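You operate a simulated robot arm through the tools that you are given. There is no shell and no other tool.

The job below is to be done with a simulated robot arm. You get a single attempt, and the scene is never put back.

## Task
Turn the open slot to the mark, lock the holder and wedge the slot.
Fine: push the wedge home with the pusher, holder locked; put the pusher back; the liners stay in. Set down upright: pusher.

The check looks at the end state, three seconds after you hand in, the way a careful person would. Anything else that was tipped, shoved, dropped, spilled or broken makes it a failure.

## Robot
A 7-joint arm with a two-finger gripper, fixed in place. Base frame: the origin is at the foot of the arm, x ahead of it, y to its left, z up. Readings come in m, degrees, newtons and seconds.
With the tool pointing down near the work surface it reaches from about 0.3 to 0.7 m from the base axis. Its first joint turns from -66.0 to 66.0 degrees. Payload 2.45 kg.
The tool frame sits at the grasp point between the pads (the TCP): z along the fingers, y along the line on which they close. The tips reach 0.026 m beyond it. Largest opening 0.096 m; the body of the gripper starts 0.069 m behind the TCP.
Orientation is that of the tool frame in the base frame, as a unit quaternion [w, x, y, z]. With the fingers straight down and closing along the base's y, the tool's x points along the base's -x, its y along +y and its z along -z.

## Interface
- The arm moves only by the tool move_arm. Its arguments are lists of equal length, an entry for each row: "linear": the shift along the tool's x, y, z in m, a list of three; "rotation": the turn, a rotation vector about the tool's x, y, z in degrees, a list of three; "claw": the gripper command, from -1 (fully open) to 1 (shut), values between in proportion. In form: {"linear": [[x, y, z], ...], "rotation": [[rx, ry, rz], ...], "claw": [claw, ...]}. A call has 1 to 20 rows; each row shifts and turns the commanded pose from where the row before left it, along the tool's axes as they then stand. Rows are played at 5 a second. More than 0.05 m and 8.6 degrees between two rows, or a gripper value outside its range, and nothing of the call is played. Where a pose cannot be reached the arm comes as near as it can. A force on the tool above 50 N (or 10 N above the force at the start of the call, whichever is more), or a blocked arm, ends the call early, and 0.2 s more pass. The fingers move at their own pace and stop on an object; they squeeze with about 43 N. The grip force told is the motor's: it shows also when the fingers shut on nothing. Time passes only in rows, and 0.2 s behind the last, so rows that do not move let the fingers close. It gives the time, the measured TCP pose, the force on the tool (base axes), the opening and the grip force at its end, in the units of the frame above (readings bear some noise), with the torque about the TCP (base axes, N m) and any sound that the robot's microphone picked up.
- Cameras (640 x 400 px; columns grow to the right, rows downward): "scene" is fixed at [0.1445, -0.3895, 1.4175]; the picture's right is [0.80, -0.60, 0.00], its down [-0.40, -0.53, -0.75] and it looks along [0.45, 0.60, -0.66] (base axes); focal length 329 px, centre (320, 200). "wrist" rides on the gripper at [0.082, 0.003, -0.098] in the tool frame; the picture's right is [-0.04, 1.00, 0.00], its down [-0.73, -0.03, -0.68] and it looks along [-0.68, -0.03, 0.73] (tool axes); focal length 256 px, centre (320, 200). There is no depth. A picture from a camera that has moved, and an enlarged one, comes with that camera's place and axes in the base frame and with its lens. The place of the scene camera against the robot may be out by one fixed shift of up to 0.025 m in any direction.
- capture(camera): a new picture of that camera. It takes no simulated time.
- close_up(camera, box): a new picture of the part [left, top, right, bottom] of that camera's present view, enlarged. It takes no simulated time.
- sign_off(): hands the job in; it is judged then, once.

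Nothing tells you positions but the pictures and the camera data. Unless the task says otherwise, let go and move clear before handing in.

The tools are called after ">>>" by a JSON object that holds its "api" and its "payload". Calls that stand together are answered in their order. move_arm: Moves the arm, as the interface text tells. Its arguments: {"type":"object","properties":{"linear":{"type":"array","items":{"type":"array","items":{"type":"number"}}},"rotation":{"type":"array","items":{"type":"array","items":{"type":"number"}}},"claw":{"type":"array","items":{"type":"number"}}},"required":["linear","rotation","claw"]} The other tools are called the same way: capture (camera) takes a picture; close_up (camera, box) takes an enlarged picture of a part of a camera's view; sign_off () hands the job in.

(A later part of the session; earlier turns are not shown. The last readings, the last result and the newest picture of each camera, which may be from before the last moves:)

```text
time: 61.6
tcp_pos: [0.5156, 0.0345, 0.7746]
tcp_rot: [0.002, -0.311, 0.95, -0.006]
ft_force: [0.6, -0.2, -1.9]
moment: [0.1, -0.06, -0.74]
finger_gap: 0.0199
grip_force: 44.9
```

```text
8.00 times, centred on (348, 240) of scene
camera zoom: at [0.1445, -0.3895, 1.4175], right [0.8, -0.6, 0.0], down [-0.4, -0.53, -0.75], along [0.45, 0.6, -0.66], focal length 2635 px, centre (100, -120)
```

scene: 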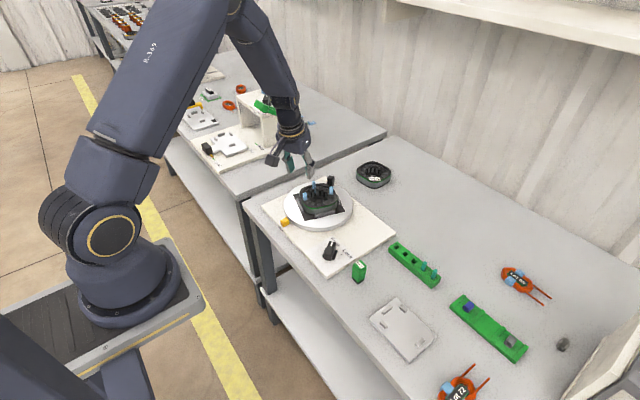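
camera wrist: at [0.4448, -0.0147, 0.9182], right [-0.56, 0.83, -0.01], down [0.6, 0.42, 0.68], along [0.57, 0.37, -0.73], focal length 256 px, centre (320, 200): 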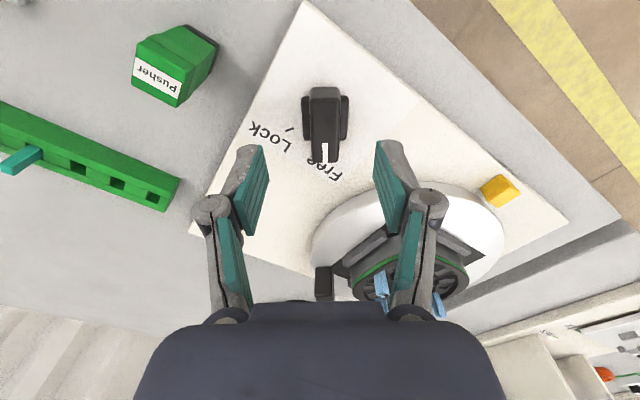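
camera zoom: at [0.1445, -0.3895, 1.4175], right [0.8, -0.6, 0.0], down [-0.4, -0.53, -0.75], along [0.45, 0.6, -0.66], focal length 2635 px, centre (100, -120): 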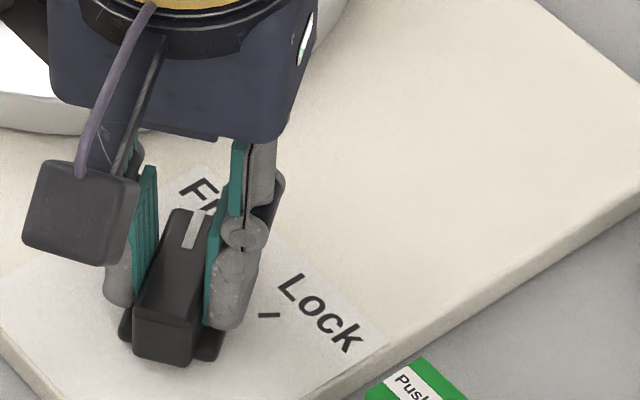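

Knob gripped. I'll turn it clockwise toward Lock in small steps and watch the force.

>>> {"api": "move_arm", "payload": {"linear": [[0, 0, 0], [0, 0, 0], [0, 0, 0], [0, 0, 0]], "rotation": [[0, 0, 7], [0, 0, 7], [0, 0, 7], [0, 0, 0]], "claw": [1, 1, 1, 1]}}

>>> {"api": "close_up", "payload": {"camera": "wrist", "box": [230, 90, 410, 250]}}

```text
time: 62.6
tcp_pos: [0.5141, 0.0344, 0.7754]
tcp_rot: [0.003, -0.133, 0.991, -0.005]
ft_force: [1.8, -2.5, 13.1]
moment: [-0.4, 1.21, 0.01]
finger_gap: 0.0196
grip_force: 44.4
```

```text
2.50 times, centred on (320, 170) of wrist
camera zoom: at [0.4338, 0.017, 0.8723], right [-0.22, 0.97, -0.01], down [0.71, 0.17, 0.68], along [0.67, 0.14, -0.73], focal length 640 px, centre (320, 275)
```

zoom: 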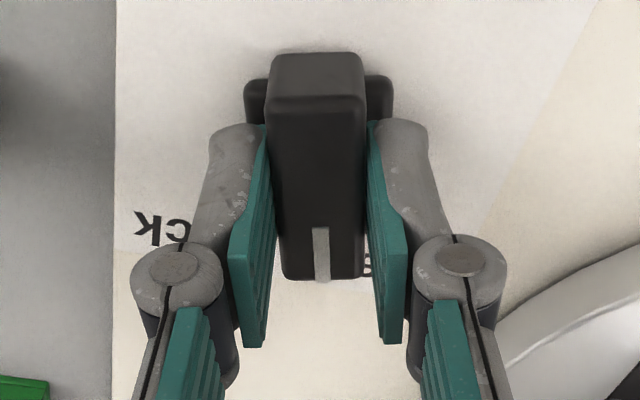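

>>> {"api": "move_arm", "payload": {"linear": [[0, 0, 0], [0, 0, 0], [0, 0, 0], [0, 0, 0], [0, 0, 0], [0, 0, 0], [0, 0, 0]], "rotation": [[0, 0, 7], [0, 0, 7], [0, 0, 7], [0, 0, 7], [0, 0, 7], [0, 0, 7], [0, 0, 0]], "claw": [1, 1, 1, 1, 1, 1, 1]}}

>>> {"api": "close_up", "payload": {"camera": "wrist", "box": [230, 90, 410, 250]}}

>>> {"api": "close_up", "payload": {"camera": "scene", "box": [310, 215, 385, 285]}}

```text
time: 64.2
tcp_pos: [0.5147, 0.0352, 0.774]
tcp_rot: [0.005, 0.232, 0.973, -0.003]
ft_force: [6.9, 3.8, -4.2]
moment: [0.23, 0.03, -0.02]
finger_gap: 0.0197
grip_force: 45.1
```

```text
2.50 times, centred on (320, 170) of wrist
camera zoom: at [0.4419, 0.0748, 0.8716], right [0.49, 0.87, 0.0], down [0.64, -0.35, 0.69], along [0.6, -0.34, -0.73], focal length 640 px, centre (320, 275)
```

zoom: 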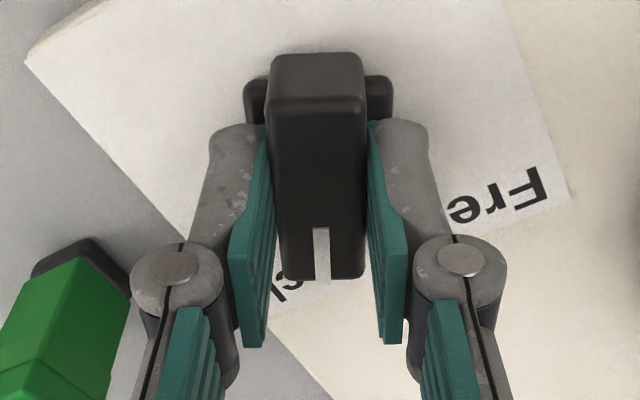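

```text
5.71 times, centred on (348, 250) of scene
camera zoom: at [0.1447, -0.3894, 1.4175], right [0.8, -0.6, 0.0], down [-0.4, -0.53, -0.75], along [0.45, 0.6, -0.66], focal length 1882 px, centre (163, -86)
```

zoom: 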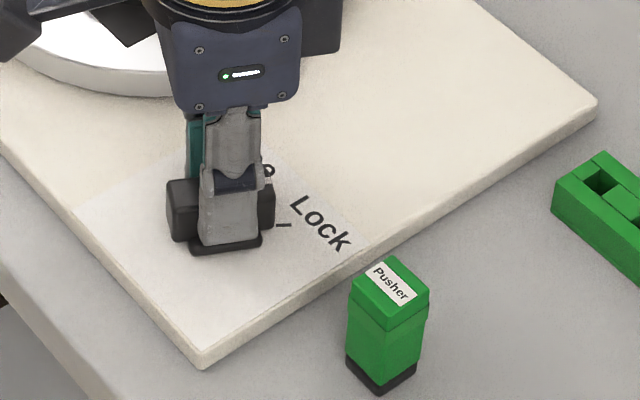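

>>> {"api": "move_arm", "payload": {"linear": [[0, 0, 0], [0, 0, 0], [0, 0, 0]], "rotation": [[0, 0, 4], [0, 0, 4], [0, 0, 0]], "claw": [1, 1, 1]}}

>>> {"api": "close_up", "payload": {"camera": "wrist", "box": [230, 90, 410, 250]}}

>>> {"api": "close_up", "payload": {"camera": "scene", "box": [310, 215, 385, 285]}}

```text
time: 65.0
tcp_pos: [0.5155, 0.0341, 0.775]
tcp_rot: [0.004, 0.298, 0.954, -0.003]
ft_force: [7.3, 6.7, 3.1]
moment: [0.32, 0.08, -0.04]
finger_gap: 0.0199
grip_force: 44.3
```

```text
2.50 times, centred on (320, 170) of wrist
camera zoom: at [0.4481, 0.0842, 0.8716], right [0.6, 0.8, 0.0], down [0.58, -0.44, 0.69], along [0.55, -0.42, -0.73], focal length 640 px, centre (320, 275)
```

zoom: 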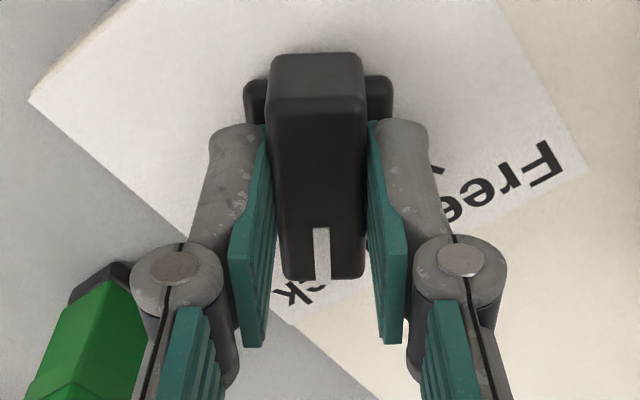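

```text
5.71 times, centred on (348, 250) of scene
camera zoom: at [0.1445, -0.3893, 1.4175], right [0.8, -0.6, 0.0], down [-0.4, -0.53, -0.75], along [0.45, 0.6, -0.66], focal length 1882 px, centre (163, -86)
```

zoom: 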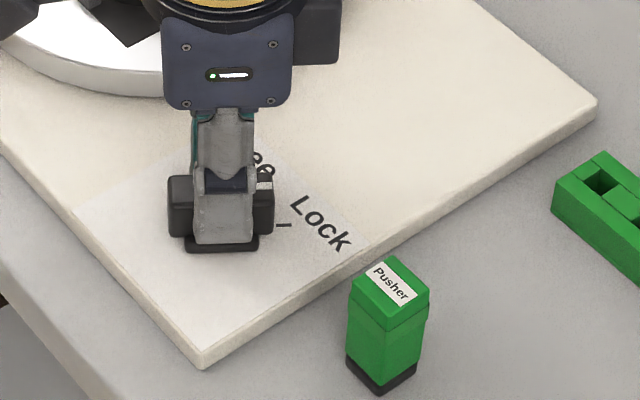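

>>> {"api": "move_arm", "payload": {"linear": [[0, 0, 0], [0, 0, 0]], "rotation": [[0, 0, 2], [0, 0, 0]], "claw": [1, 1]}}

>>> {"api": "move_arm", "payload": {"linear": [[0, 0, 0], [0, 0, 0], [0, 0, -0.03], [0, 0, -0.03], [0, 0, -0.03], [0, 0, 0]], "rotation": [[0, 0, 0], [0, 0, 0], [0, 0, 0], [0, 0, 0], [0, 0, 0], [0, 0, 0]], "claw": [0.4, -0.2, -0.2, -0.2, -0.2, -0.2]}}

>>> {"api": "capture", "payload": {"camera": "wrist"}}

>>> {"api": "close_up", "payload": {"camera": "scene", "box": [310, 215, 385, 285]}}

```text
time: 65.6
tcp_pos: [0.5141, 0.0356, 0.7762]
tcp_rot: [0.004, 0.313, 0.95, -0.004]
ft_force: [-0.3, 5.2, 19.7]
moment: [0.08, 0.01, 1.24]
finger_gap: 0.0198
grip_force: 44.6
```

```text
time: 67.0
tcp_pos: [0.511, 0.0348, 0.8633]
tcp_rot: [0.005, 0.314, 0.949, -0.004]
ft_force: [-0.5, 1.0, -0.3]
moment: [0.04, 0.0, 0.0]
finger_gap: 0.0576
grip_force: 0.0
```

```text
taken
camera wrist: at [0.4468, 0.0867, 0.9604], right [0.63, 0.78, 0.0], down [0.57, -0.46, 0.69], along [0.53, -0.43, -0.73], focal length 256 px, centre (320, 200)
```

wrist: 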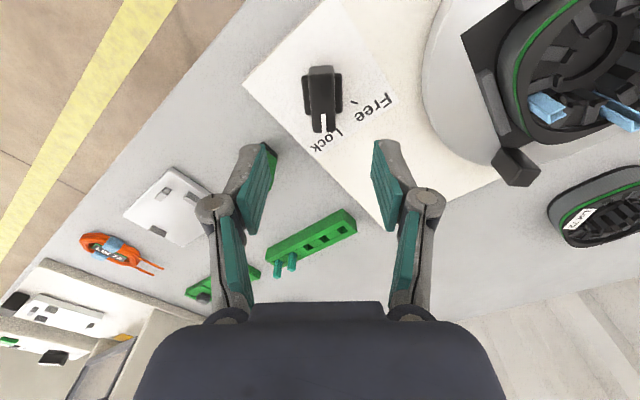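

```text
5.71 times, centred on (348, 250) of scene
camera zoom: at [0.1444, -0.3895, 1.4175], right [0.8, -0.6, 0.0], down [-0.4, -0.53, -0.75], along [0.45, 0.6, -0.66], focal length 1882 px, centre (163, -86)
```

zoom: 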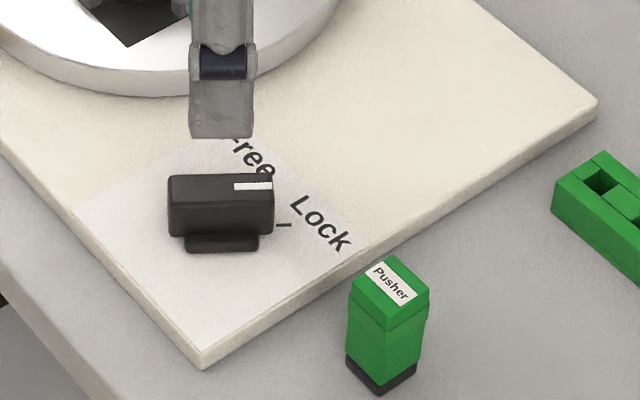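

The knob reached a hard stop at Lock, so the holder is locked. Next I'll look at the rack of wedges.

>>> {"api": "move_arm", "payload": {"linear": [[0, 0, -0.03], [-0.0354, -0.0314, 0], [-0.0354, -0.0314, 0], [-0.0354, -0.0314, 0], [-0.0354, -0.0314, 0], [0, 0, 0], [0, 0, 0], [0, 0, 0], [0, 0, 0], [0, 0, 0], [0, 0, 0]], "rotation": [[0, 0, 0], [0, 0, 0], [0, 0, 0], [0, 0, 0], [0, 0, 0], [0, 0, -7.3], [0, 0, -7.3], [0, 0, -7.3], [0, 0, -7.3], [0, 0, -7.3], [0, 0, 0]], "claw": [-1, -1, -1, -1, -1, -1, -1, -1, -1, -1, -1]}}

>>> {"api": "capture", "payload": {"camera": "wrist"}}

```text
time: 69.4
tcp_pos: [0.5519, -0.1494, 0.8955]
tcp_rot: [0.003, 0.001, 1.0, -0.005]
ft_force: [0.4, -0.6, -0.5]
moment: [-0.03, 0.0, -0.04]
finger_gap: 0.0958
grip_force: 0.1
```

```text
taken
camera wrist: at [0.469, -0.146, 0.9933], right [0.04, 1.0, -0.01], down [0.73, -0.02, 0.68], along [0.68, -0.04, -0.73], focal length 256 px, centre (320, 200)
```

wrist: 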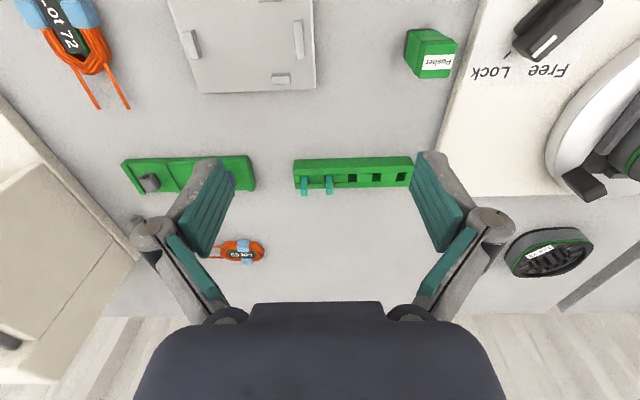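

>>> {"api": "close_up", "payload": {"camera": "wrist", "box": [285, 140, 425, 210]}}

>>> {"api": "close_up", "payload": {"camera": "wrist", "box": [288, 150, 348, 205]}}

>>> {"api": "close_up", "payload": {"camera": "wrist", "box": [395, 15, 475, 90]}}

```text
4.57 times, centred on (355, 175) of wrist
camera zoom: at [0.469, -0.146, 0.9933], right [0.04, 1.0, -0.01], down [0.73, -0.02, 0.68], along [0.68, -0.04, -0.73], focal length 1170 px, centre (160, 314)
```

zoom: 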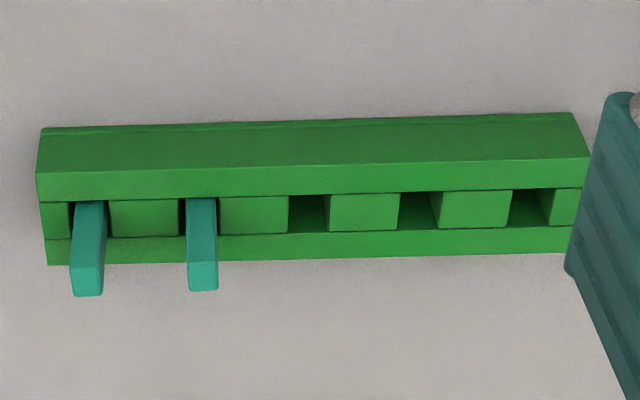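

```text
7.27 times, centred on (318, 178) of wrist
camera zoom: at [0.469, -0.146, 0.9933], right [0.04, 1.0, -0.01], down [0.73, -0.02, 0.68], along [0.68, -0.04, -0.73], focal length 1862 px, centre (334, 364)
```

zoom: 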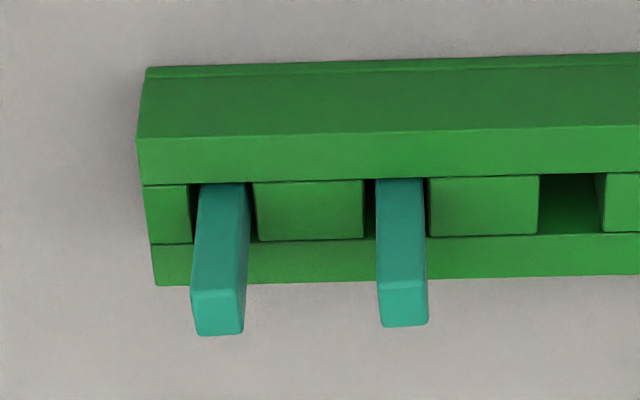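

```text
5.33 times, centred on (435, 52) of wrist
camera zoom: at [0.469, -0.146, 0.9933], right [0.04, 1.0, -0.01], down [0.73, -0.02, 0.68], along [0.68, -0.04, -0.73], focal length 1365 px, centre (-293, 987)
```

zoom: 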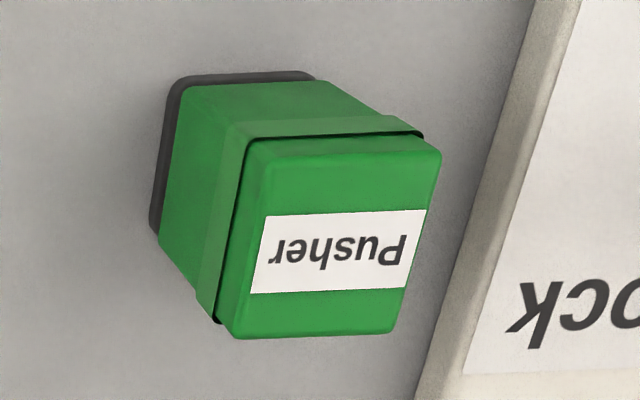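

>>> {"api": "move_arm", "payload": {"linear": [[-0.048, 0, 0], [-0.048, 0, 0], [0, 0, 0], [0, 0, 0], [0, 0, 0], [0, 0, 0], [0, 0, 0], [0, 0, 0], [0, 0, 0], [0, 0, 0], [0, 0, 0], [0, 0, 0], [0, 0, 0], [0, 0, 0], [0, 0, 0]], "rotation": [[0, 0, 0], [0, 0, 0], [0, 0, -7.5], [0, 0, -7.5], [0, 0, -7.5], [0, 0, -7.5], [0, 0, -7.5], [0, 0, -7.5], [0, 0, -7.5], [0, 0, -7.5], [0, 0, -7.5], [0, 0, -7.5], [0, 0, -7.5], [0, 0, -7.5], [0, 0, 0]], "claw": [-1, -1, -1, -1, -1, -1, -1, -1, -1, -1, -1, -1, -1, -1, -1]}}

>>> {"api": "move_arm", "payload": {"linear": [[0, 0, 0], [0, 0, 0], [0, 0, 0], [0, 0, 0], [0, 0, 0], [0, 0, 0]], "rotation": [[0, 8.5, 0], [0, 8.5, 0], [0, 8.5, 0], [0, 8.5, 0], [0, 8.5, 0], [0, 0, 0]], "claw": [-1, -1, -1, -1, -1, -1]}}

>>> {"api": "capture", "payload": {"camera": "wrist"}}

```text
time: 72.6
tcp_pos: [0.6491, -0.1493, 0.8973]
tcp_rot: [-0.002, -0.706, 0.708, -0.006]
ft_force: [0.8, 0.2, 0.2]
moment: [-0.03, 0.01, -0.02]
finger_gap: 0.0958
grip_force: 0.0
```

```text
time: 74.0
tcp_pos: [0.6482, -0.15, 0.8969]
tcp_rot: [-0.259, -0.655, 0.659, -0.263]
ft_force: [0.4, 0.1, -1.1]
moment: [-0.01, 0.03, -0.01]
finger_gap: 0.0961
grip_force: 0.1
```

```text
taken
camera wrist: at [0.6436, -0.1433, 1.0241], right [-1.0, 0.03, -0.03], down [0.03, 1.0, -0.01], along [0.03, -0.01, -1.0], focal length 256 px, centre (320, 200)
```

wrist: 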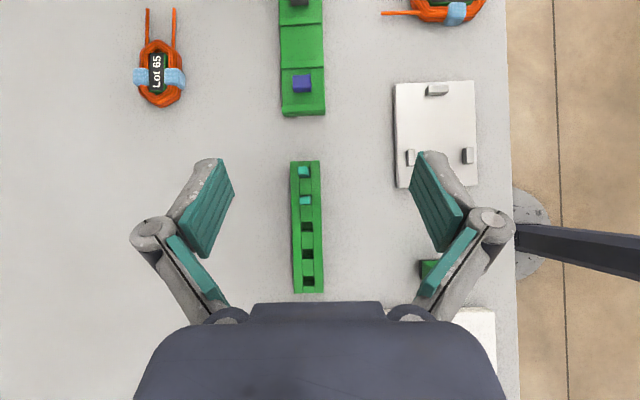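

>>> {"api": "close_up", "payload": {"camera": "wrist", "box": [280, 155, 335, 215]}}

>>> {"api": "close_up", "payload": {"camera": "wrist", "box": [295, 190, 317, 210]}}

>>> {"api": "close_up", "payload": {"camera": "wrist", "box": [280, 155, 335, 300]}}

```text
6.67 times, centred on (308, 185) of wrist
camera zoom: at [0.6436, -0.1433, 1.0241], right [-1.0, 0.03, -0.03], down [0.03, 1.0, -0.01], along [0.03, -0.01, -1.0], focal length 1707 px, centre (403, 300)
```

zoom: 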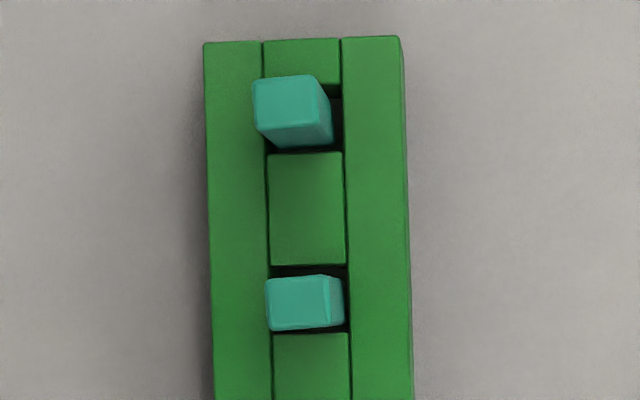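

```text
16.00 times, centred on (306, 200) of wrist
camera zoom: at [0.6436, -0.1433, 1.0241], right [-1.0, 0.03, -0.03], down [0.03, 1.0, -0.01], along [0.03, -0.01, -1.0], focal length 4096 px, centre (544, 200)
```

zoom: 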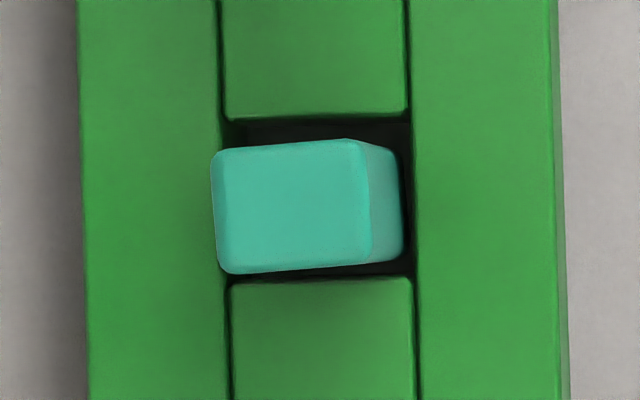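

```text
2.76 times, centred on (308, 228) of wrist
camera zoom: at [0.6436, -0.1433, 1.0241], right [-1.0, 0.03, -0.03], down [0.03, 1.0, -0.01], along [0.03, -0.01, -1.0], focal length 706 px, centre (354, 124)
```

zoom: 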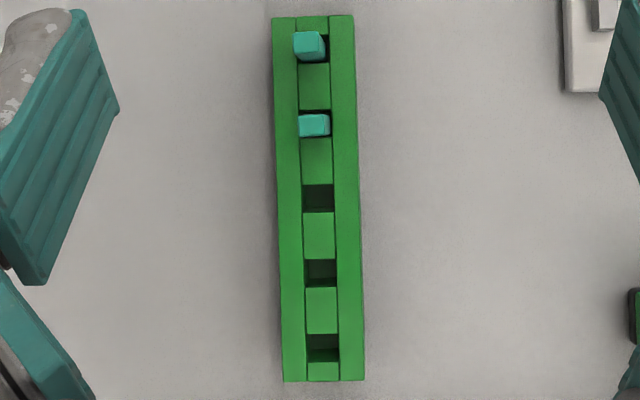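

Each wedge is about 9 mm in x by 7.5 mm in y, and sticks out about 25 mm above the rack. Wedge 2 is near (0.667, -0.146) with its top at z≈0.766. I'll return to tool-down orientation above wedge 2.

>>> {"api": "move_arm", "payload": {"linear": [[0, 0, 0], [0, 0, 0], [0, 0, 0], [0, 0, 0], [0, 0, 0], [0, 0, 0], [0, 0, 0], [0, 0, 0], [0, 0, 0], [0, 0, 0], [0, 0, 0], [0, 0, 0], [0, 0, 0], [0, 0, 0], [0, 0, 0], [0, 0, 0], [0, 0, 0], [-0.019, 0.004, 0.04], [0, 0, 0]], "rotation": [[0, -8.5, 0], [0, -8.5, 0], [0, -8.5, 0], [0, -8.5, 0], [0, -8.5, 0], [0, 0, 7.5], [0, 0, 7.5], [0, 0, 7.5], [0, 0, 7.5], [0, 0, 7.5], [0, 0, 7.5], [0, 0, 7.5], [0, 0, 7.5], [0, 0, 7.5], [0, 0, 7.5], [0, 0, 7.5], [0, 0, 7.5], [0, 0, 0], [0, 0, 0]], "claw": [-1, -1, -1, -1, -1, -1, -1, -1, -1, -1, -1, -1, -1, -1, -1, -1, -1, 0.2, 0.4]}}

>>> {"api": "capture", "payload": {"camera": "wrist"}}

```text
time: 78.0
tcp_pos: [0.6684, -0.1459, 0.8581]
tcp_rot: [0.003, 0.002, 1.0, -0.005]
ft_force: [0.3, 0.7, -0.3]
moment: [-0.01, -0.01, -0.03]
finger_gap: 0.0456
grip_force: 2.2
```

```text
taken
camera wrist: at [0.5855, -0.1425, 0.9552], right [0.04, 1.0, -0.01], down [0.73, -0.03, 0.68], along [0.68, -0.04, -0.73], focal length 256 px, centre (320, 200)
```

wrist: 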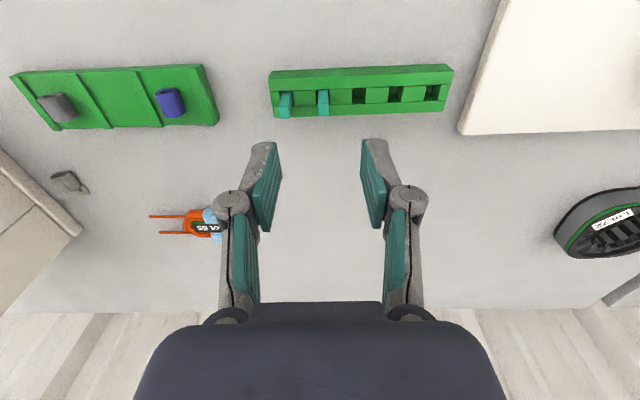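

>>> {"api": "close_up", "payload": {"camera": "wrist", "box": [260, 60, 380, 180]}}

```text
3.33 times, centred on (320, 120) of wrist
camera zoom: at [0.5855, -0.1425, 0.9552], right [0.04, 1.0, -0.01], down [0.73, -0.03, 0.68], along [0.68, -0.04, -0.73], focal length 853 px, centre (320, 467)
```

zoom: 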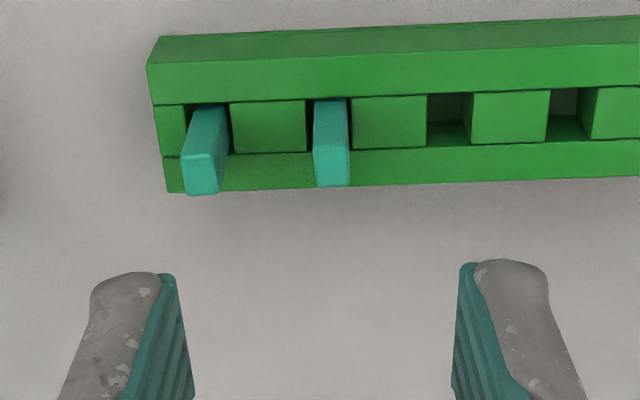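

>>> {"api": "move_arm", "payload": {"linear": [[0, 0, 0], [-0.0019, 0.0014, 0.03], [0, 0, 0.028], [0, 0, 0]], "rotation": [[-0.57, 0.34, 0], [0, 0, 0], [0, 0, 0], [0, 0, 0]], "claw": [0.6, 0.6, 0.6, 0.6]}}

>>> {"api": "close_up", "payload": {"camera": "wrist", "box": [250, 100, 390, 220]}}

>>> {"api": "close_up", "payload": {"camera": "scene", "box": [370, 220, 470, 310]}}

```text
time: 79.0
tcp_pos: [0.6697, -0.1441, 0.7995]
tcp_rot: [0.0, 0.002, 1.0, 0.0]
ft_force: [0.2, -0.8, 0.9]
moment: [0.0, 0.0, 0.01]
finger_gap: 0.0191
grip_force: 0.0
```

```text
3.33 times, centred on (320, 160) of wrist
camera zoom: at [0.588, -0.1413, 0.8974], right [0.04, 1.0, 0.0], down [0.73, -0.03, 0.68], along [0.68, -0.03, -0.73], focal length 853 px, centre (320, 333)
```

zoom: 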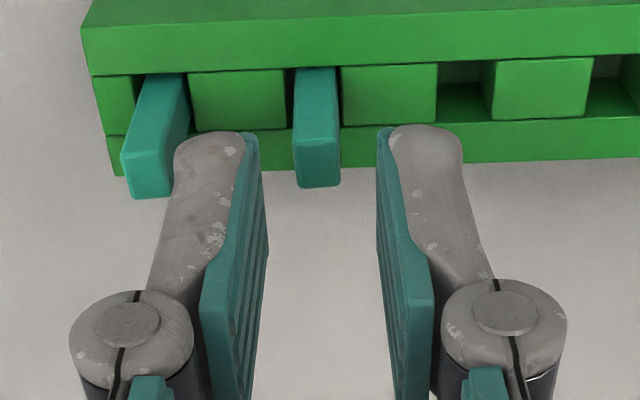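

```text
4.44 times, centred on (420, 265) of scene
camera zoom: at [0.1445, -0.3895, 1.4175], right [0.8, -0.6, 0.0], down [-0.4, -0.53, -0.75], along [0.45, 0.6, -0.66], focal length 1464 px, centre (-124, -89)
```

zoom: 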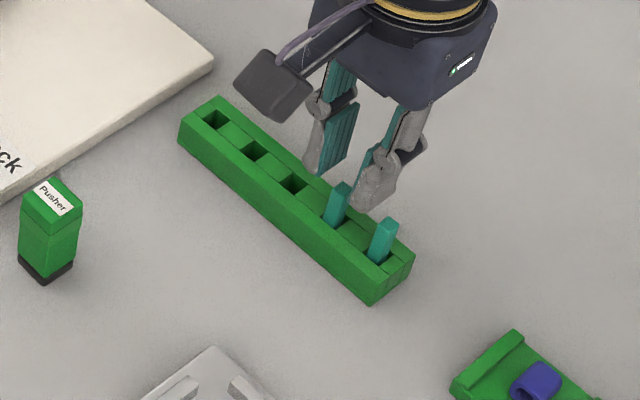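

>>> {"api": "move_arm", "payload": {"linear": [[0, 0, 0.013], [0, 0, 0.0125], [0, 0, 0]], "rotation": [[0, 0, 0], [0, 0, 0], [0, 0, 0]], "claw": [0.6, 0.6, 0.6]}}

>>> {"api": "close_up", "payload": {"camera": "wrist", "box": [250, 110, 390, 230]}}

>>> {"api": "close_up", "payload": {"camera": "scene", "box": [420, 240, 470, 290]}}

>>> {"api": "close_up", "payload": {"camera": "scene", "box": [400, 230, 460, 290]}}

```text
time: 79.8
tcp_pos: [0.671, -0.1439, 0.7741]
tcp_rot: [0.0, 0.002, 1.0, 0.0]
ft_force: [1.1, 0.1, -1.1]
moment: [0.02, -0.01, -0.01]
finger_gap: 0.0192
grip_force: 0.0
```

```text
3.33 times, centred on (320, 170) of wrist
camera zoom: at [0.5884, -0.1418, 0.8716], right [0.04, 1.0, 0.0], down [0.73, -0.03, 0.68], along [0.68, -0.03, -0.73], focal length 853 px, centre (320, 300)
```

zoom: 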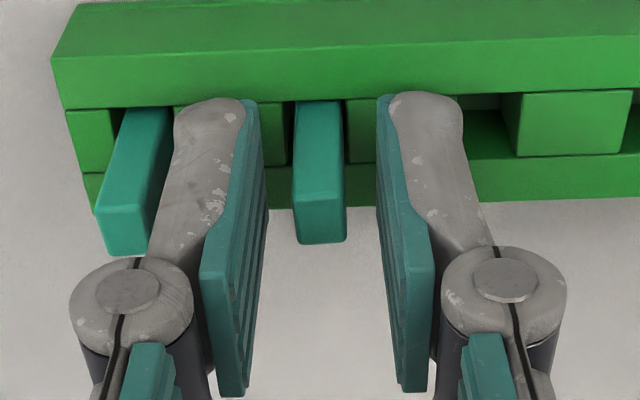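

```text
8.00 times, centred on (445, 265) of scene
camera zoom: at [0.1445, -0.3895, 1.4175], right [0.8, -0.6, 0.0], down [-0.4, -0.53, -0.75], along [0.45, 0.6, -0.66], focal length 2635 px, centre (-680, -320)
```

zoom: 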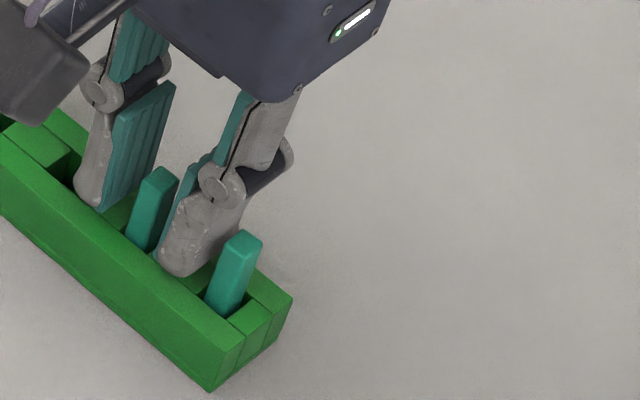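

```text
6.67 times, centred on (430, 260) of scene
camera zoom: at [0.1445, -0.3895, 1.4175], right [0.8, -0.6, 0.0], down [-0.4, -0.53, -0.75], along [0.45, 0.6, -0.66], focal length 2196 px, centre (-413, -200)
```

zoom: 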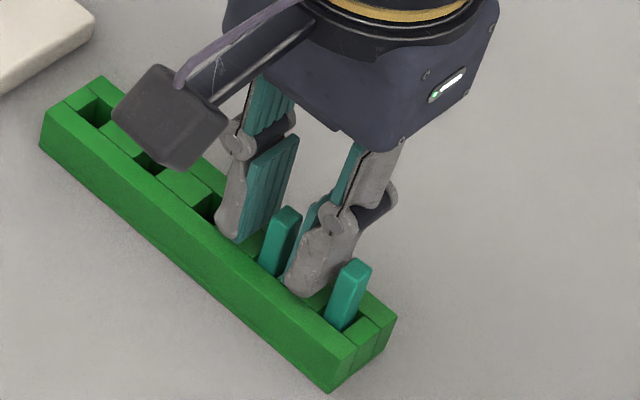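

The fingers straddle wedge 2 just above the rack. Closing and lifting.

>>> {"api": "move_arm", "payload": {"linear": [[0, 0, 0], [0, 0, 0], [0, 0, 0], [0, 0, 0]], "rotation": [[0, 0, 0], [0, 0, 0], [0, 0, 0], [0, 0, 0]], "claw": [0.8, 1, 1, 1]}}

>>> {"api": "move_arm", "payload": {"linear": [[0, 0, -0.01], [0, 0, -0.02], [0, 0, -0.03], [0, 0, -0.03], [0, 0, 0]], "rotation": [[0, 0, 0], [0, 0, 0], [0, 0, 0], [0, 0, 0], [0, 0, 0]], "claw": [1, 1, 1, 1, 1]}}

>>> {"api": "capture", "payload": {"camera": "wrist"}}

>>> {"api": "close_up", "payload": {"camera": "scene", "box": [390, 190, 490, 290]}}

```text
time: 80.8
tcp_pos: [0.6705, -0.1443, 0.7743]
tcp_rot: [0.0, 0.003, 1.0, -0.001]
ft_force: [-0.5, 0.2, 0.7]
moment: [-0.04, 0.0, -0.01]
finger_gap: 0.0058
grip_force: 33.6
```

```text
time: 82.0
tcp_pos: [0.6715, -0.1464, 0.8649]
tcp_rot: [0.0, 0.002, 1.0, 0.0]
ft_force: [0.6, -0.4, -0.2]
moment: [0.0, -0.03, -0.02]
finger_gap: 0.0058
grip_force: 33.7
```

```text
taken
camera wrist: at [0.5884, -0.1434, 0.9623], right [0.04, 1.0, 0.0], down [0.73, -0.03, 0.68], along [0.68, -0.03, -0.73], focal length 256 px, centre (320, 200)
```

wrist: 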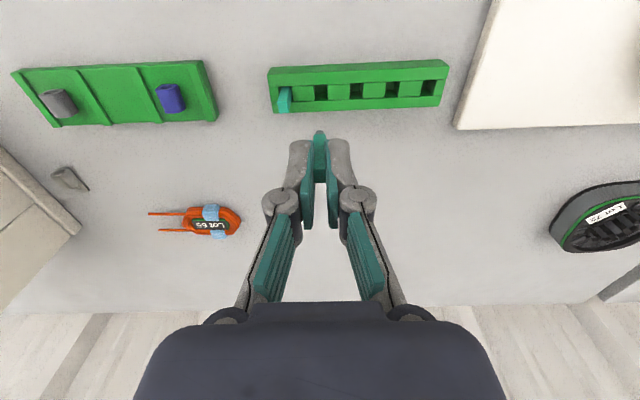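

```text
4.00 times, centred on (440, 240) of scene
camera zoom: at [0.1445, -0.3895, 1.4175], right [0.8, -0.6, 0.0], down [-0.4, -0.53, -0.75], along [0.45, 0.6, -0.66], focal length 1318 px, centre (-160, 40)
```

zoom: 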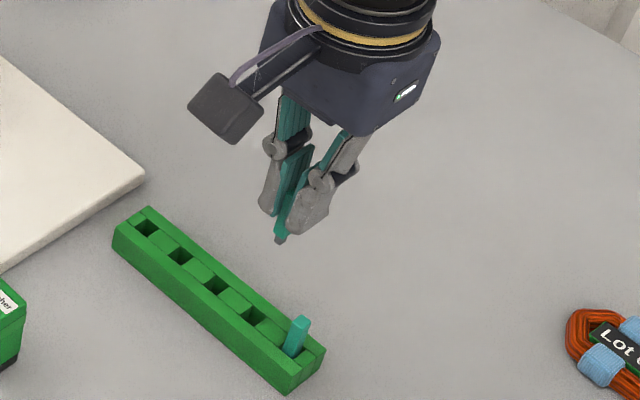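

>>> {"api": "close_up", "payload": {"camera": "wrist", "box": [270, 110, 370, 240]}}

>>> {"api": "close_up", "payload": {"camera": "scene", "box": [440, 205, 490, 260]}}

```text
3.08 times, centred on (320, 175) of wrist
camera zoom: at [0.5884, -0.1434, 0.9623], right [0.04, 1.0, 0.0], down [0.73, -0.03, 0.68], along [0.68, -0.03, -0.73], focal length 788 px, centre (320, 277)
```

zoom: 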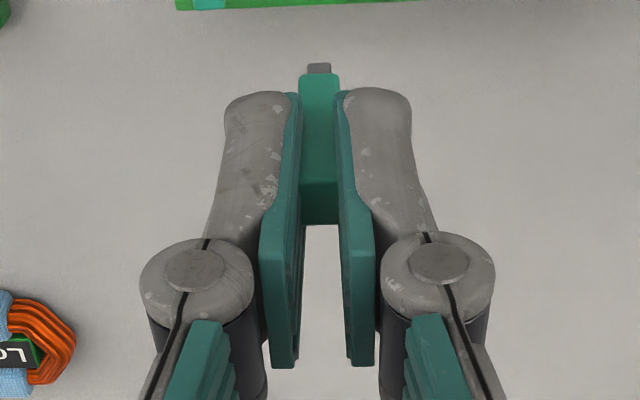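

```text
7.27 times, centred on (465, 232) of scene
camera zoom: at [0.1445, -0.3895, 1.4175], right [0.8, -0.6, 0.0], down [-0.4, -0.53, -0.75], along [0.45, 0.6, -0.66], focal length 2396 px, centre (-734, -36)
```

zoom: 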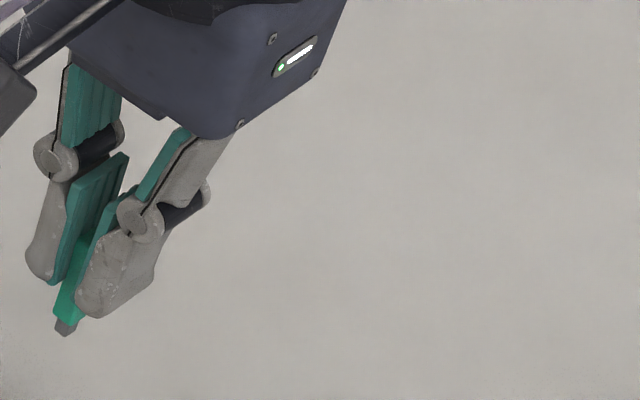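

Wedge gripped (about 6 mm wide, 35 mm body with a small grey nose). I'll raise it and carry it above the open slot.

>>> {"api": "move_arm", "payload": {"linear": [[0, 0, -0.035], [0.0134, 0.0431, 0], [0.0134, 0.0431, 0], [0.0134, 0.0431, 0], [0.0134, 0.0431, 0], [0.0134, 0.0431, 0], [0.0134, 0.0431, 0], [0.0134, 0.0431, 0], [0.0132, 0.0431, 0], [0, 0, 0]], "rotation": [[0, 0, 0], [0, 0, 0], [0, 0, 0], [0, 0, 0], [0, 0, 0], [0, 0, 0], [0, 0, 0], [0, 0, 0], [0, 0, 0], [0, 0, 0]], "claw": [1, 1, 1, 1, 1, 1, 1, 1, 1, 1]}}

>>> {"api": "capture", "payload": {"camera": "wrist"}}

>>> {"api": "close_up", "payload": {"camera": "wrist", "box": [240, 80, 400, 200]}}

>>> {"api": "close_up", "payload": {"camera": "scene", "box": [270, 120, 370, 240]}}

```text
time: 84.2
tcp_pos: [0.5636, 0.2007, 0.8995]
tcp_rot: [0.001, 0.002, 1.0, 0.0]
ft_force: [-0.6, -1.0, 0.1]
moment: [-0.01, 0.0, 0.02]
finger_gap: 0.0057
grip_force: 33.9
```

```text
taken
camera wrist: at [0.4809, 0.203, 0.9963], right [0.04, 1.0, 0.0], down [0.73, -0.03, 0.68], along [0.68, -0.03, -0.73], focal length 256 px, centre (320, 200)
```

wrist: 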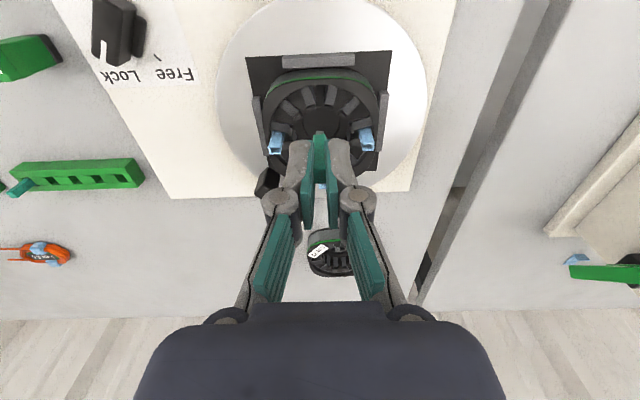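

```text
3.33 times, centred on (320, 140) of wrist
camera zoom: at [0.4809, 0.203, 0.9963], right [0.04, 1.0, 0.0], down [0.73, -0.03, 0.68], along [0.68, -0.03, -0.73], focal length 853 px, centre (320, 400)
```

zoom: 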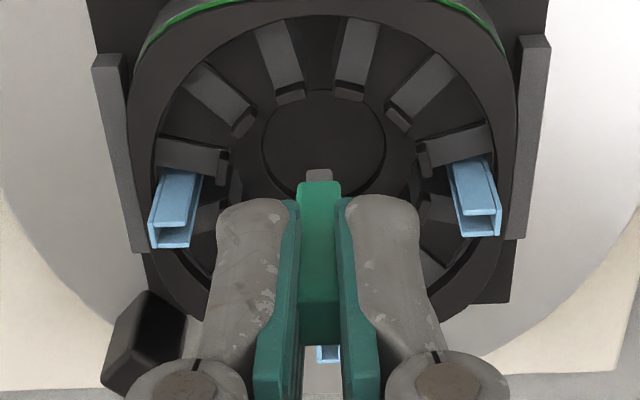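

```text
3.33 times, centred on (320, 180) of scene
camera zoom: at [0.1445, -0.3894, 1.4175], right [0.8, -0.6, 0.0], down [-0.4, -0.53, -0.75], along [0.45, 0.6, -0.66], focal length 1098 px, centre (320, 267)
```

zoom: 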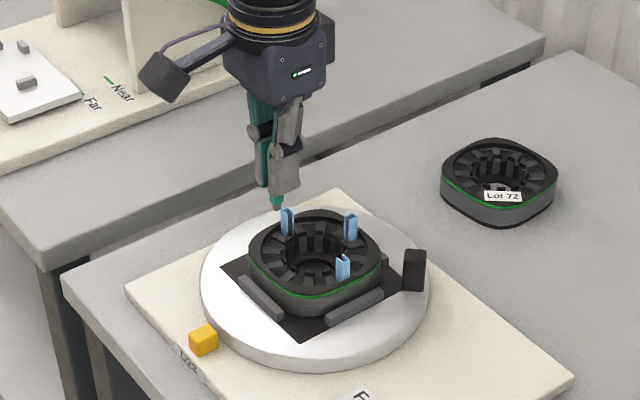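

>>> {"api": "close_up", "payload": {"camera": "wrist", "box": [290, 78, 350, 138]}}

```text
6.67 times, centred on (320, 108) of wrist
camera zoom: at [0.4809, 0.203, 0.9963], right [0.04, 1.0, 0.0], down [0.73, -0.03, 0.68], along [0.68, -0.03, -0.73], focal length 1707 px, centre (320, 813)
```

zoom: 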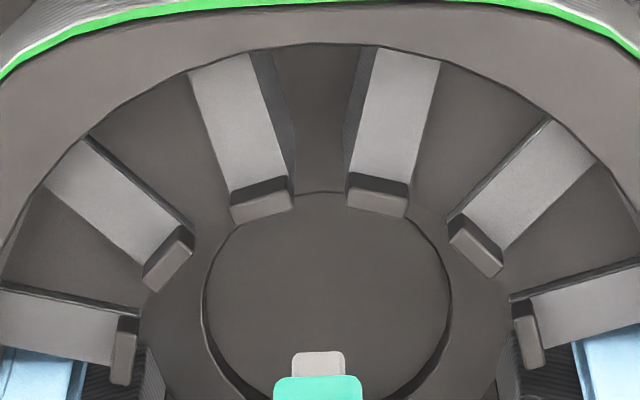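

The slot centre line and wedge line up within about 1 mm. I'm lowering to just above the stator for a precise check.

>>> {"api": "move_arm", "payload": {"linear": [[-0.0005, -0.0006, 0.03], [0, 0, 0.025], [0, 0, 0]], "rotation": [[0, 0, 0], [0, 0, 0], [0, 0, 0]], "claw": [1, 1, 1]}}

>>> {"api": "close_up", "payload": {"camera": "wrist", "box": [270, 90, 370, 190]}}

>>> {"api": "close_up", "payload": {"camera": "wrist", "box": [300, 105, 340, 145]}}

>>> {"api": "close_up", "payload": {"camera": "scene", "box": [285, 150, 345, 220]}}

```text
time: 85.0
tcp_pos: [0.5657, 0.1995, 0.8431]
tcp_rot: [0.001, 0.002, 1.0, 0.0]
ft_force: [0.7, -1.0, -0.8]
moment: [0.01, 0.01, 0.0]
finger_gap: 0.0057
grip_force: 34.1
```

```text
4.00 times, centred on (320, 140) of wrist
camera zoom: at [0.4832, 0.2022, 0.9414], right [0.04, 1.0, 0.0], down [0.73, -0.03, 0.68], along [0.68, -0.03, -0.73], focal length 1024 px, centre (320, 440)
```

zoom: 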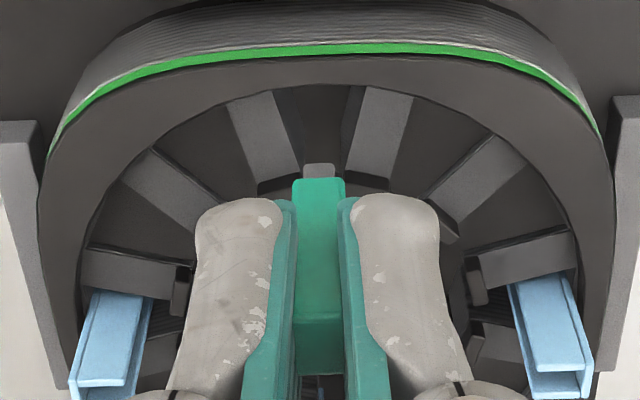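

```text
10.00 times, centred on (320, 125) of wrist
camera zoom: at [0.4832, 0.2022, 0.9414], right [0.04, 1.0, 0.0], down [0.73, -0.03, 0.68], along [0.68, -0.03, -0.73], focal length 2560 px, centre (320, 950)
```

zoom: 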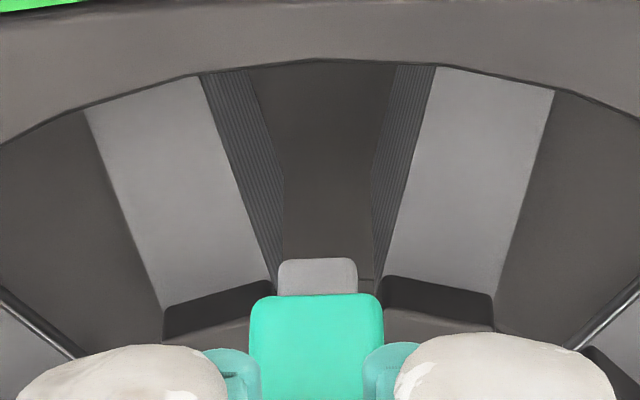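

```text
5.71 times, centred on (315, 185) of scene
camera zoom: at [0.1445, -0.3895, 1.4175], right [0.8, -0.6, 0.0], down [-0.4, -0.53, -0.75], along [0.45, 0.6, -0.66], focal length 1882 px, centre (349, 286)
```

zoom: 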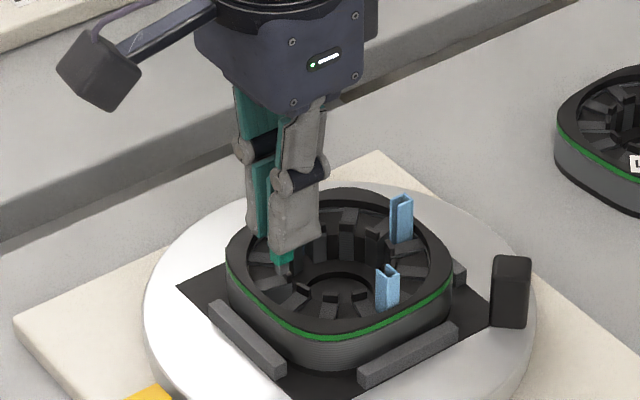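

Aligned within a millimetre. I'm lowering slowly so the nose enters the slot.

>>> {"api": "move_arm", "payload": {"linear": [[0.001, 0.0003, 0.005], [0, 0, 0.005], [0, 0, 0.005], [0, 0, 0.004], [0, 0, 0]], "rotation": [[0, 0, 0], [0, 0, 0], [0, 0, 0], [0, 0, 0], [0, 0, 0]], "claw": [1, 1, 1, 1, 1]}}

>>> {"api": "close_up", "payload": {"camera": "wrist", "box": [300, 110, 340, 150]}}

>>> {"api": "close_up", "payload": {"camera": "scene", "box": [290, 165, 335, 215]}}

```text
time: 86.2
tcp_pos: [0.5635, 0.1991, 0.8261]
tcp_rot: [0.0, 0.002, 1.0, 0.0]
ft_force: [1.0, -0.2, 0.4]
moment: [-0.02, -0.02, 0.0]
finger_gap: 0.0062
grip_force: 33.8
```

```text
10.00 times, centred on (320, 130) of wrist
camera zoom: at [0.4809, 0.2022, 0.9227], right [0.04, 1.0, 0.0], down [0.73, -0.03, 0.68], along [0.68, -0.03, -0.73], focal length 2560 px, centre (320, 900)
```

zoom: 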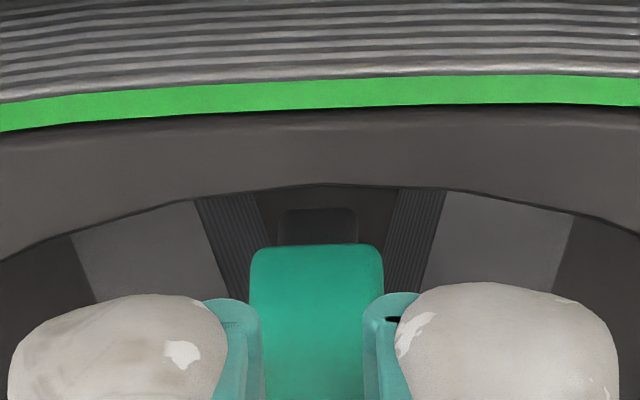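

```text
8.00 times, centred on (312, 190) of scene
camera zoom: at [0.1445, -0.3895, 1.4175], right [0.8, -0.6, 0.0], down [-0.4, -0.53, -0.75], along [0.45, 0.6, -0.66], focal length 2635 px, centre (380, 280)
```

zoom: 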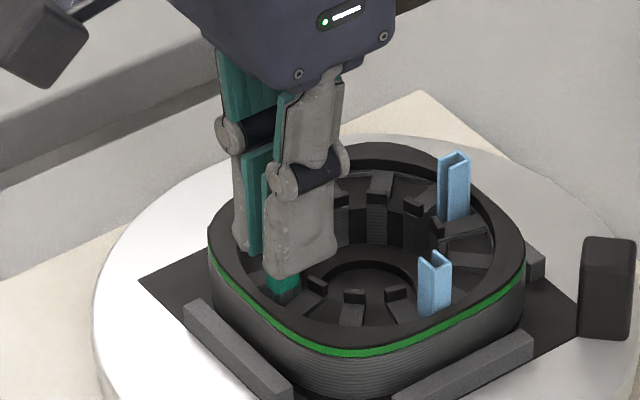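

>>> {"api": "move_arm", "payload": {"linear": [[0, 0.0003, 0.004], [0, 0, 0.004], [0, 0, 0]], "rotation": [[0, 0, 0], [0, 0, 0], [0, 0, 0]], "claw": [1, 1, 1]}}

>>> {"api": "close_up", "payload": {"camera": "wrist", "box": [280, 110, 360, 190]}}

>>> {"api": "close_up", "payload": {"camera": "scene", "box": [290, 165, 335, 215]}}

```text
time: 87.0
tcp_pos: [0.5644, 0.1996, 0.8165]
tcp_rot: [0.0, 0.001, 1.0, 0.0]
ft_force: [-0.8, 0.0, 0.6]
moment: [0.03, 0.02, 0.02]
finger_gap: 0.0064
grip_force: 34.1
```

```text
5.00 times, centred on (320, 150) of wrist
camera zoom: at [0.4809, 0.2027, 0.9145], right [0.04, 1.0, 0.0], down [0.73, -0.03, 0.68], along [0.68, -0.03, -0.73], focal length 1280 px, centre (320, 450)
```

zoom: 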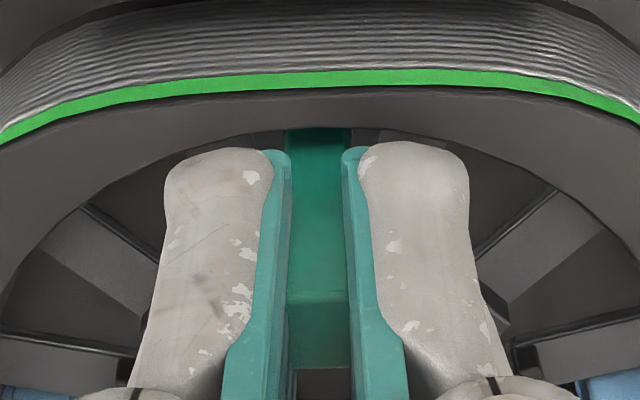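

```text
8.00 times, centred on (312, 190) of scene
camera zoom: at [0.1445, -0.3895, 1.4175], right [0.8, -0.6, 0.0], down [-0.4, -0.53, -0.75], along [0.45, 0.6, -0.66], focal length 2635 px, centre (380, 280)
```

zoom: 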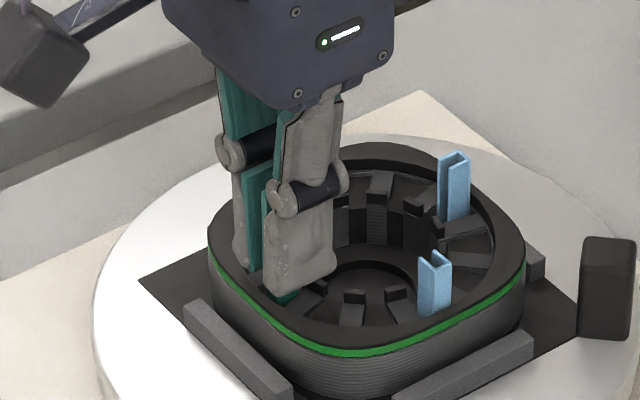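

>>> {"api": "move_arm", "payload": {"linear": [[0, 0, 0.003], [0, 0, 0.003], [0, 0, 0]], "rotation": [[0, 0, 0], [0, 0, 0], [0, 0, 0]], "claw": [1, 1, 1]}}

>>> {"api": "close_up", "payload": {"camera": "wrist", "box": [280, 110, 360, 190]}}

>>> {"api": "close_up", "payload": {"camera": "scene", "box": [290, 165, 335, 215]}}

```text
time: 87.8
tcp_pos: [0.5633, 0.2004, 0.8118]
tcp_rot: [0.001, 0.001, 1.0, 0.001]
ft_force: [-4.5, -2.4, 12.7]
moment: [-0.11, 0.19, -0.01]
finger_gap: 0.0058
grip_force: 33.5
```

```text
5.00 times, centred on (320, 150) of wrist
camera zoom: at [0.4807, 0.2031, 0.9091], right [0.04, 1.0, 0.0], down [0.73, -0.03, 0.68], along [0.68, -0.03, -0.73], focal length 1280 px, centre (320, 450)
```

zoom: 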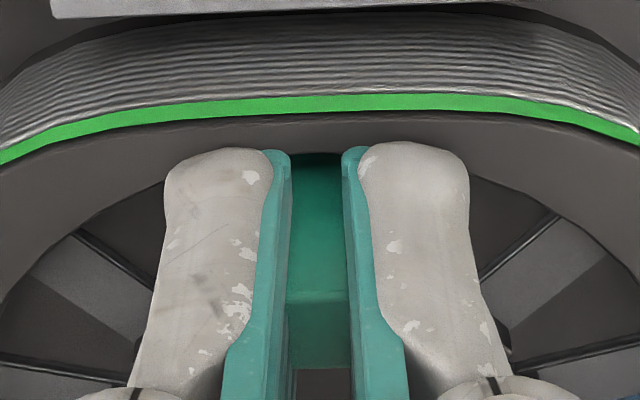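

```text
8.00 times, centred on (312, 190) of scene
camera zoom: at [0.1441, -0.3896, 1.4175], right [0.8, -0.6, 0.0], down [-0.4, -0.53, -0.75], along [0.45, 0.6, -0.66], focal length 2635 px, centre (380, 280)
```

zoom: 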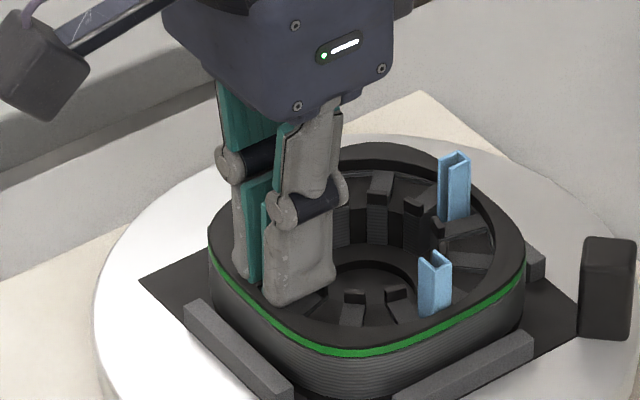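

Light contact now, with the nose and lower body in the slot. I'll open slightly to release the wedge and rise for a look.

>>> {"api": "move_arm", "payload": {"linear": [[0, 0, 0], [0, 0, 0], [0, 0, 0]], "rotation": [[0, 0, 0], [0, 0, 0], [0, 0, 0]], "claw": [0.8, 0.7, 0.7]}}

>>> {"api": "close_up", "payload": {"camera": "wrist", "box": [260, 100, 380, 220]}}

>>> {"api": "close_up", "payload": {"camera": "scene", "box": [290, 165, 335, 215]}}

```text
time: 88.6
tcp_pos: [0.5642, 0.201, 0.8124]
tcp_rot: [0.001, 0.001, 1.0, 0.001]
ft_force: [-2.2, 0.4, 16.3]
moment: [0.0, 0.11, -0.02]
finger_gap: 0.015
grip_force: 1.7
```

```text
3.33 times, centred on (320, 160) of wrist
camera zoom: at [0.4808, 0.2033, 0.9089], right [0.04, 1.0, 0.0], down [0.73, -0.03, 0.68], along [0.68, -0.03, -0.73], focal length 853 px, centre (320, 333)
```

zoom: 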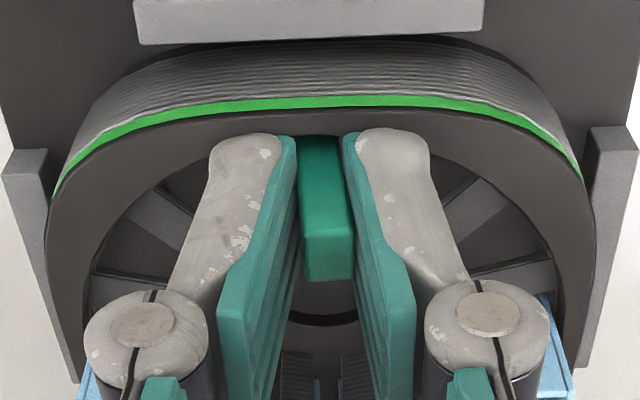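

```text
8.00 times, centred on (312, 190) of scene
camera zoom: at [0.1441, -0.3896, 1.4175], right [0.8, -0.6, 0.0], down [-0.4, -0.53, -0.75], along [0.45, 0.6, -0.66], focal length 2635 px, centre (380, 280)
```

zoom: 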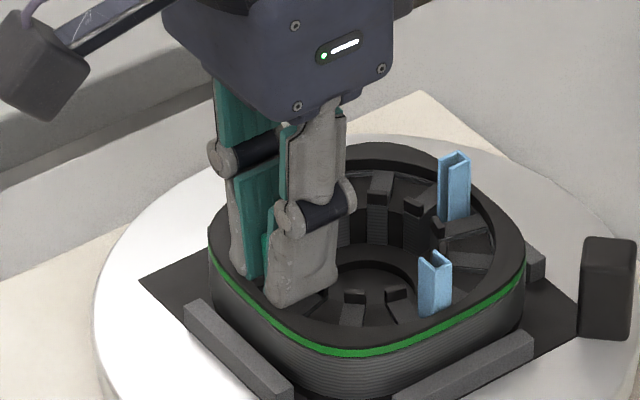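

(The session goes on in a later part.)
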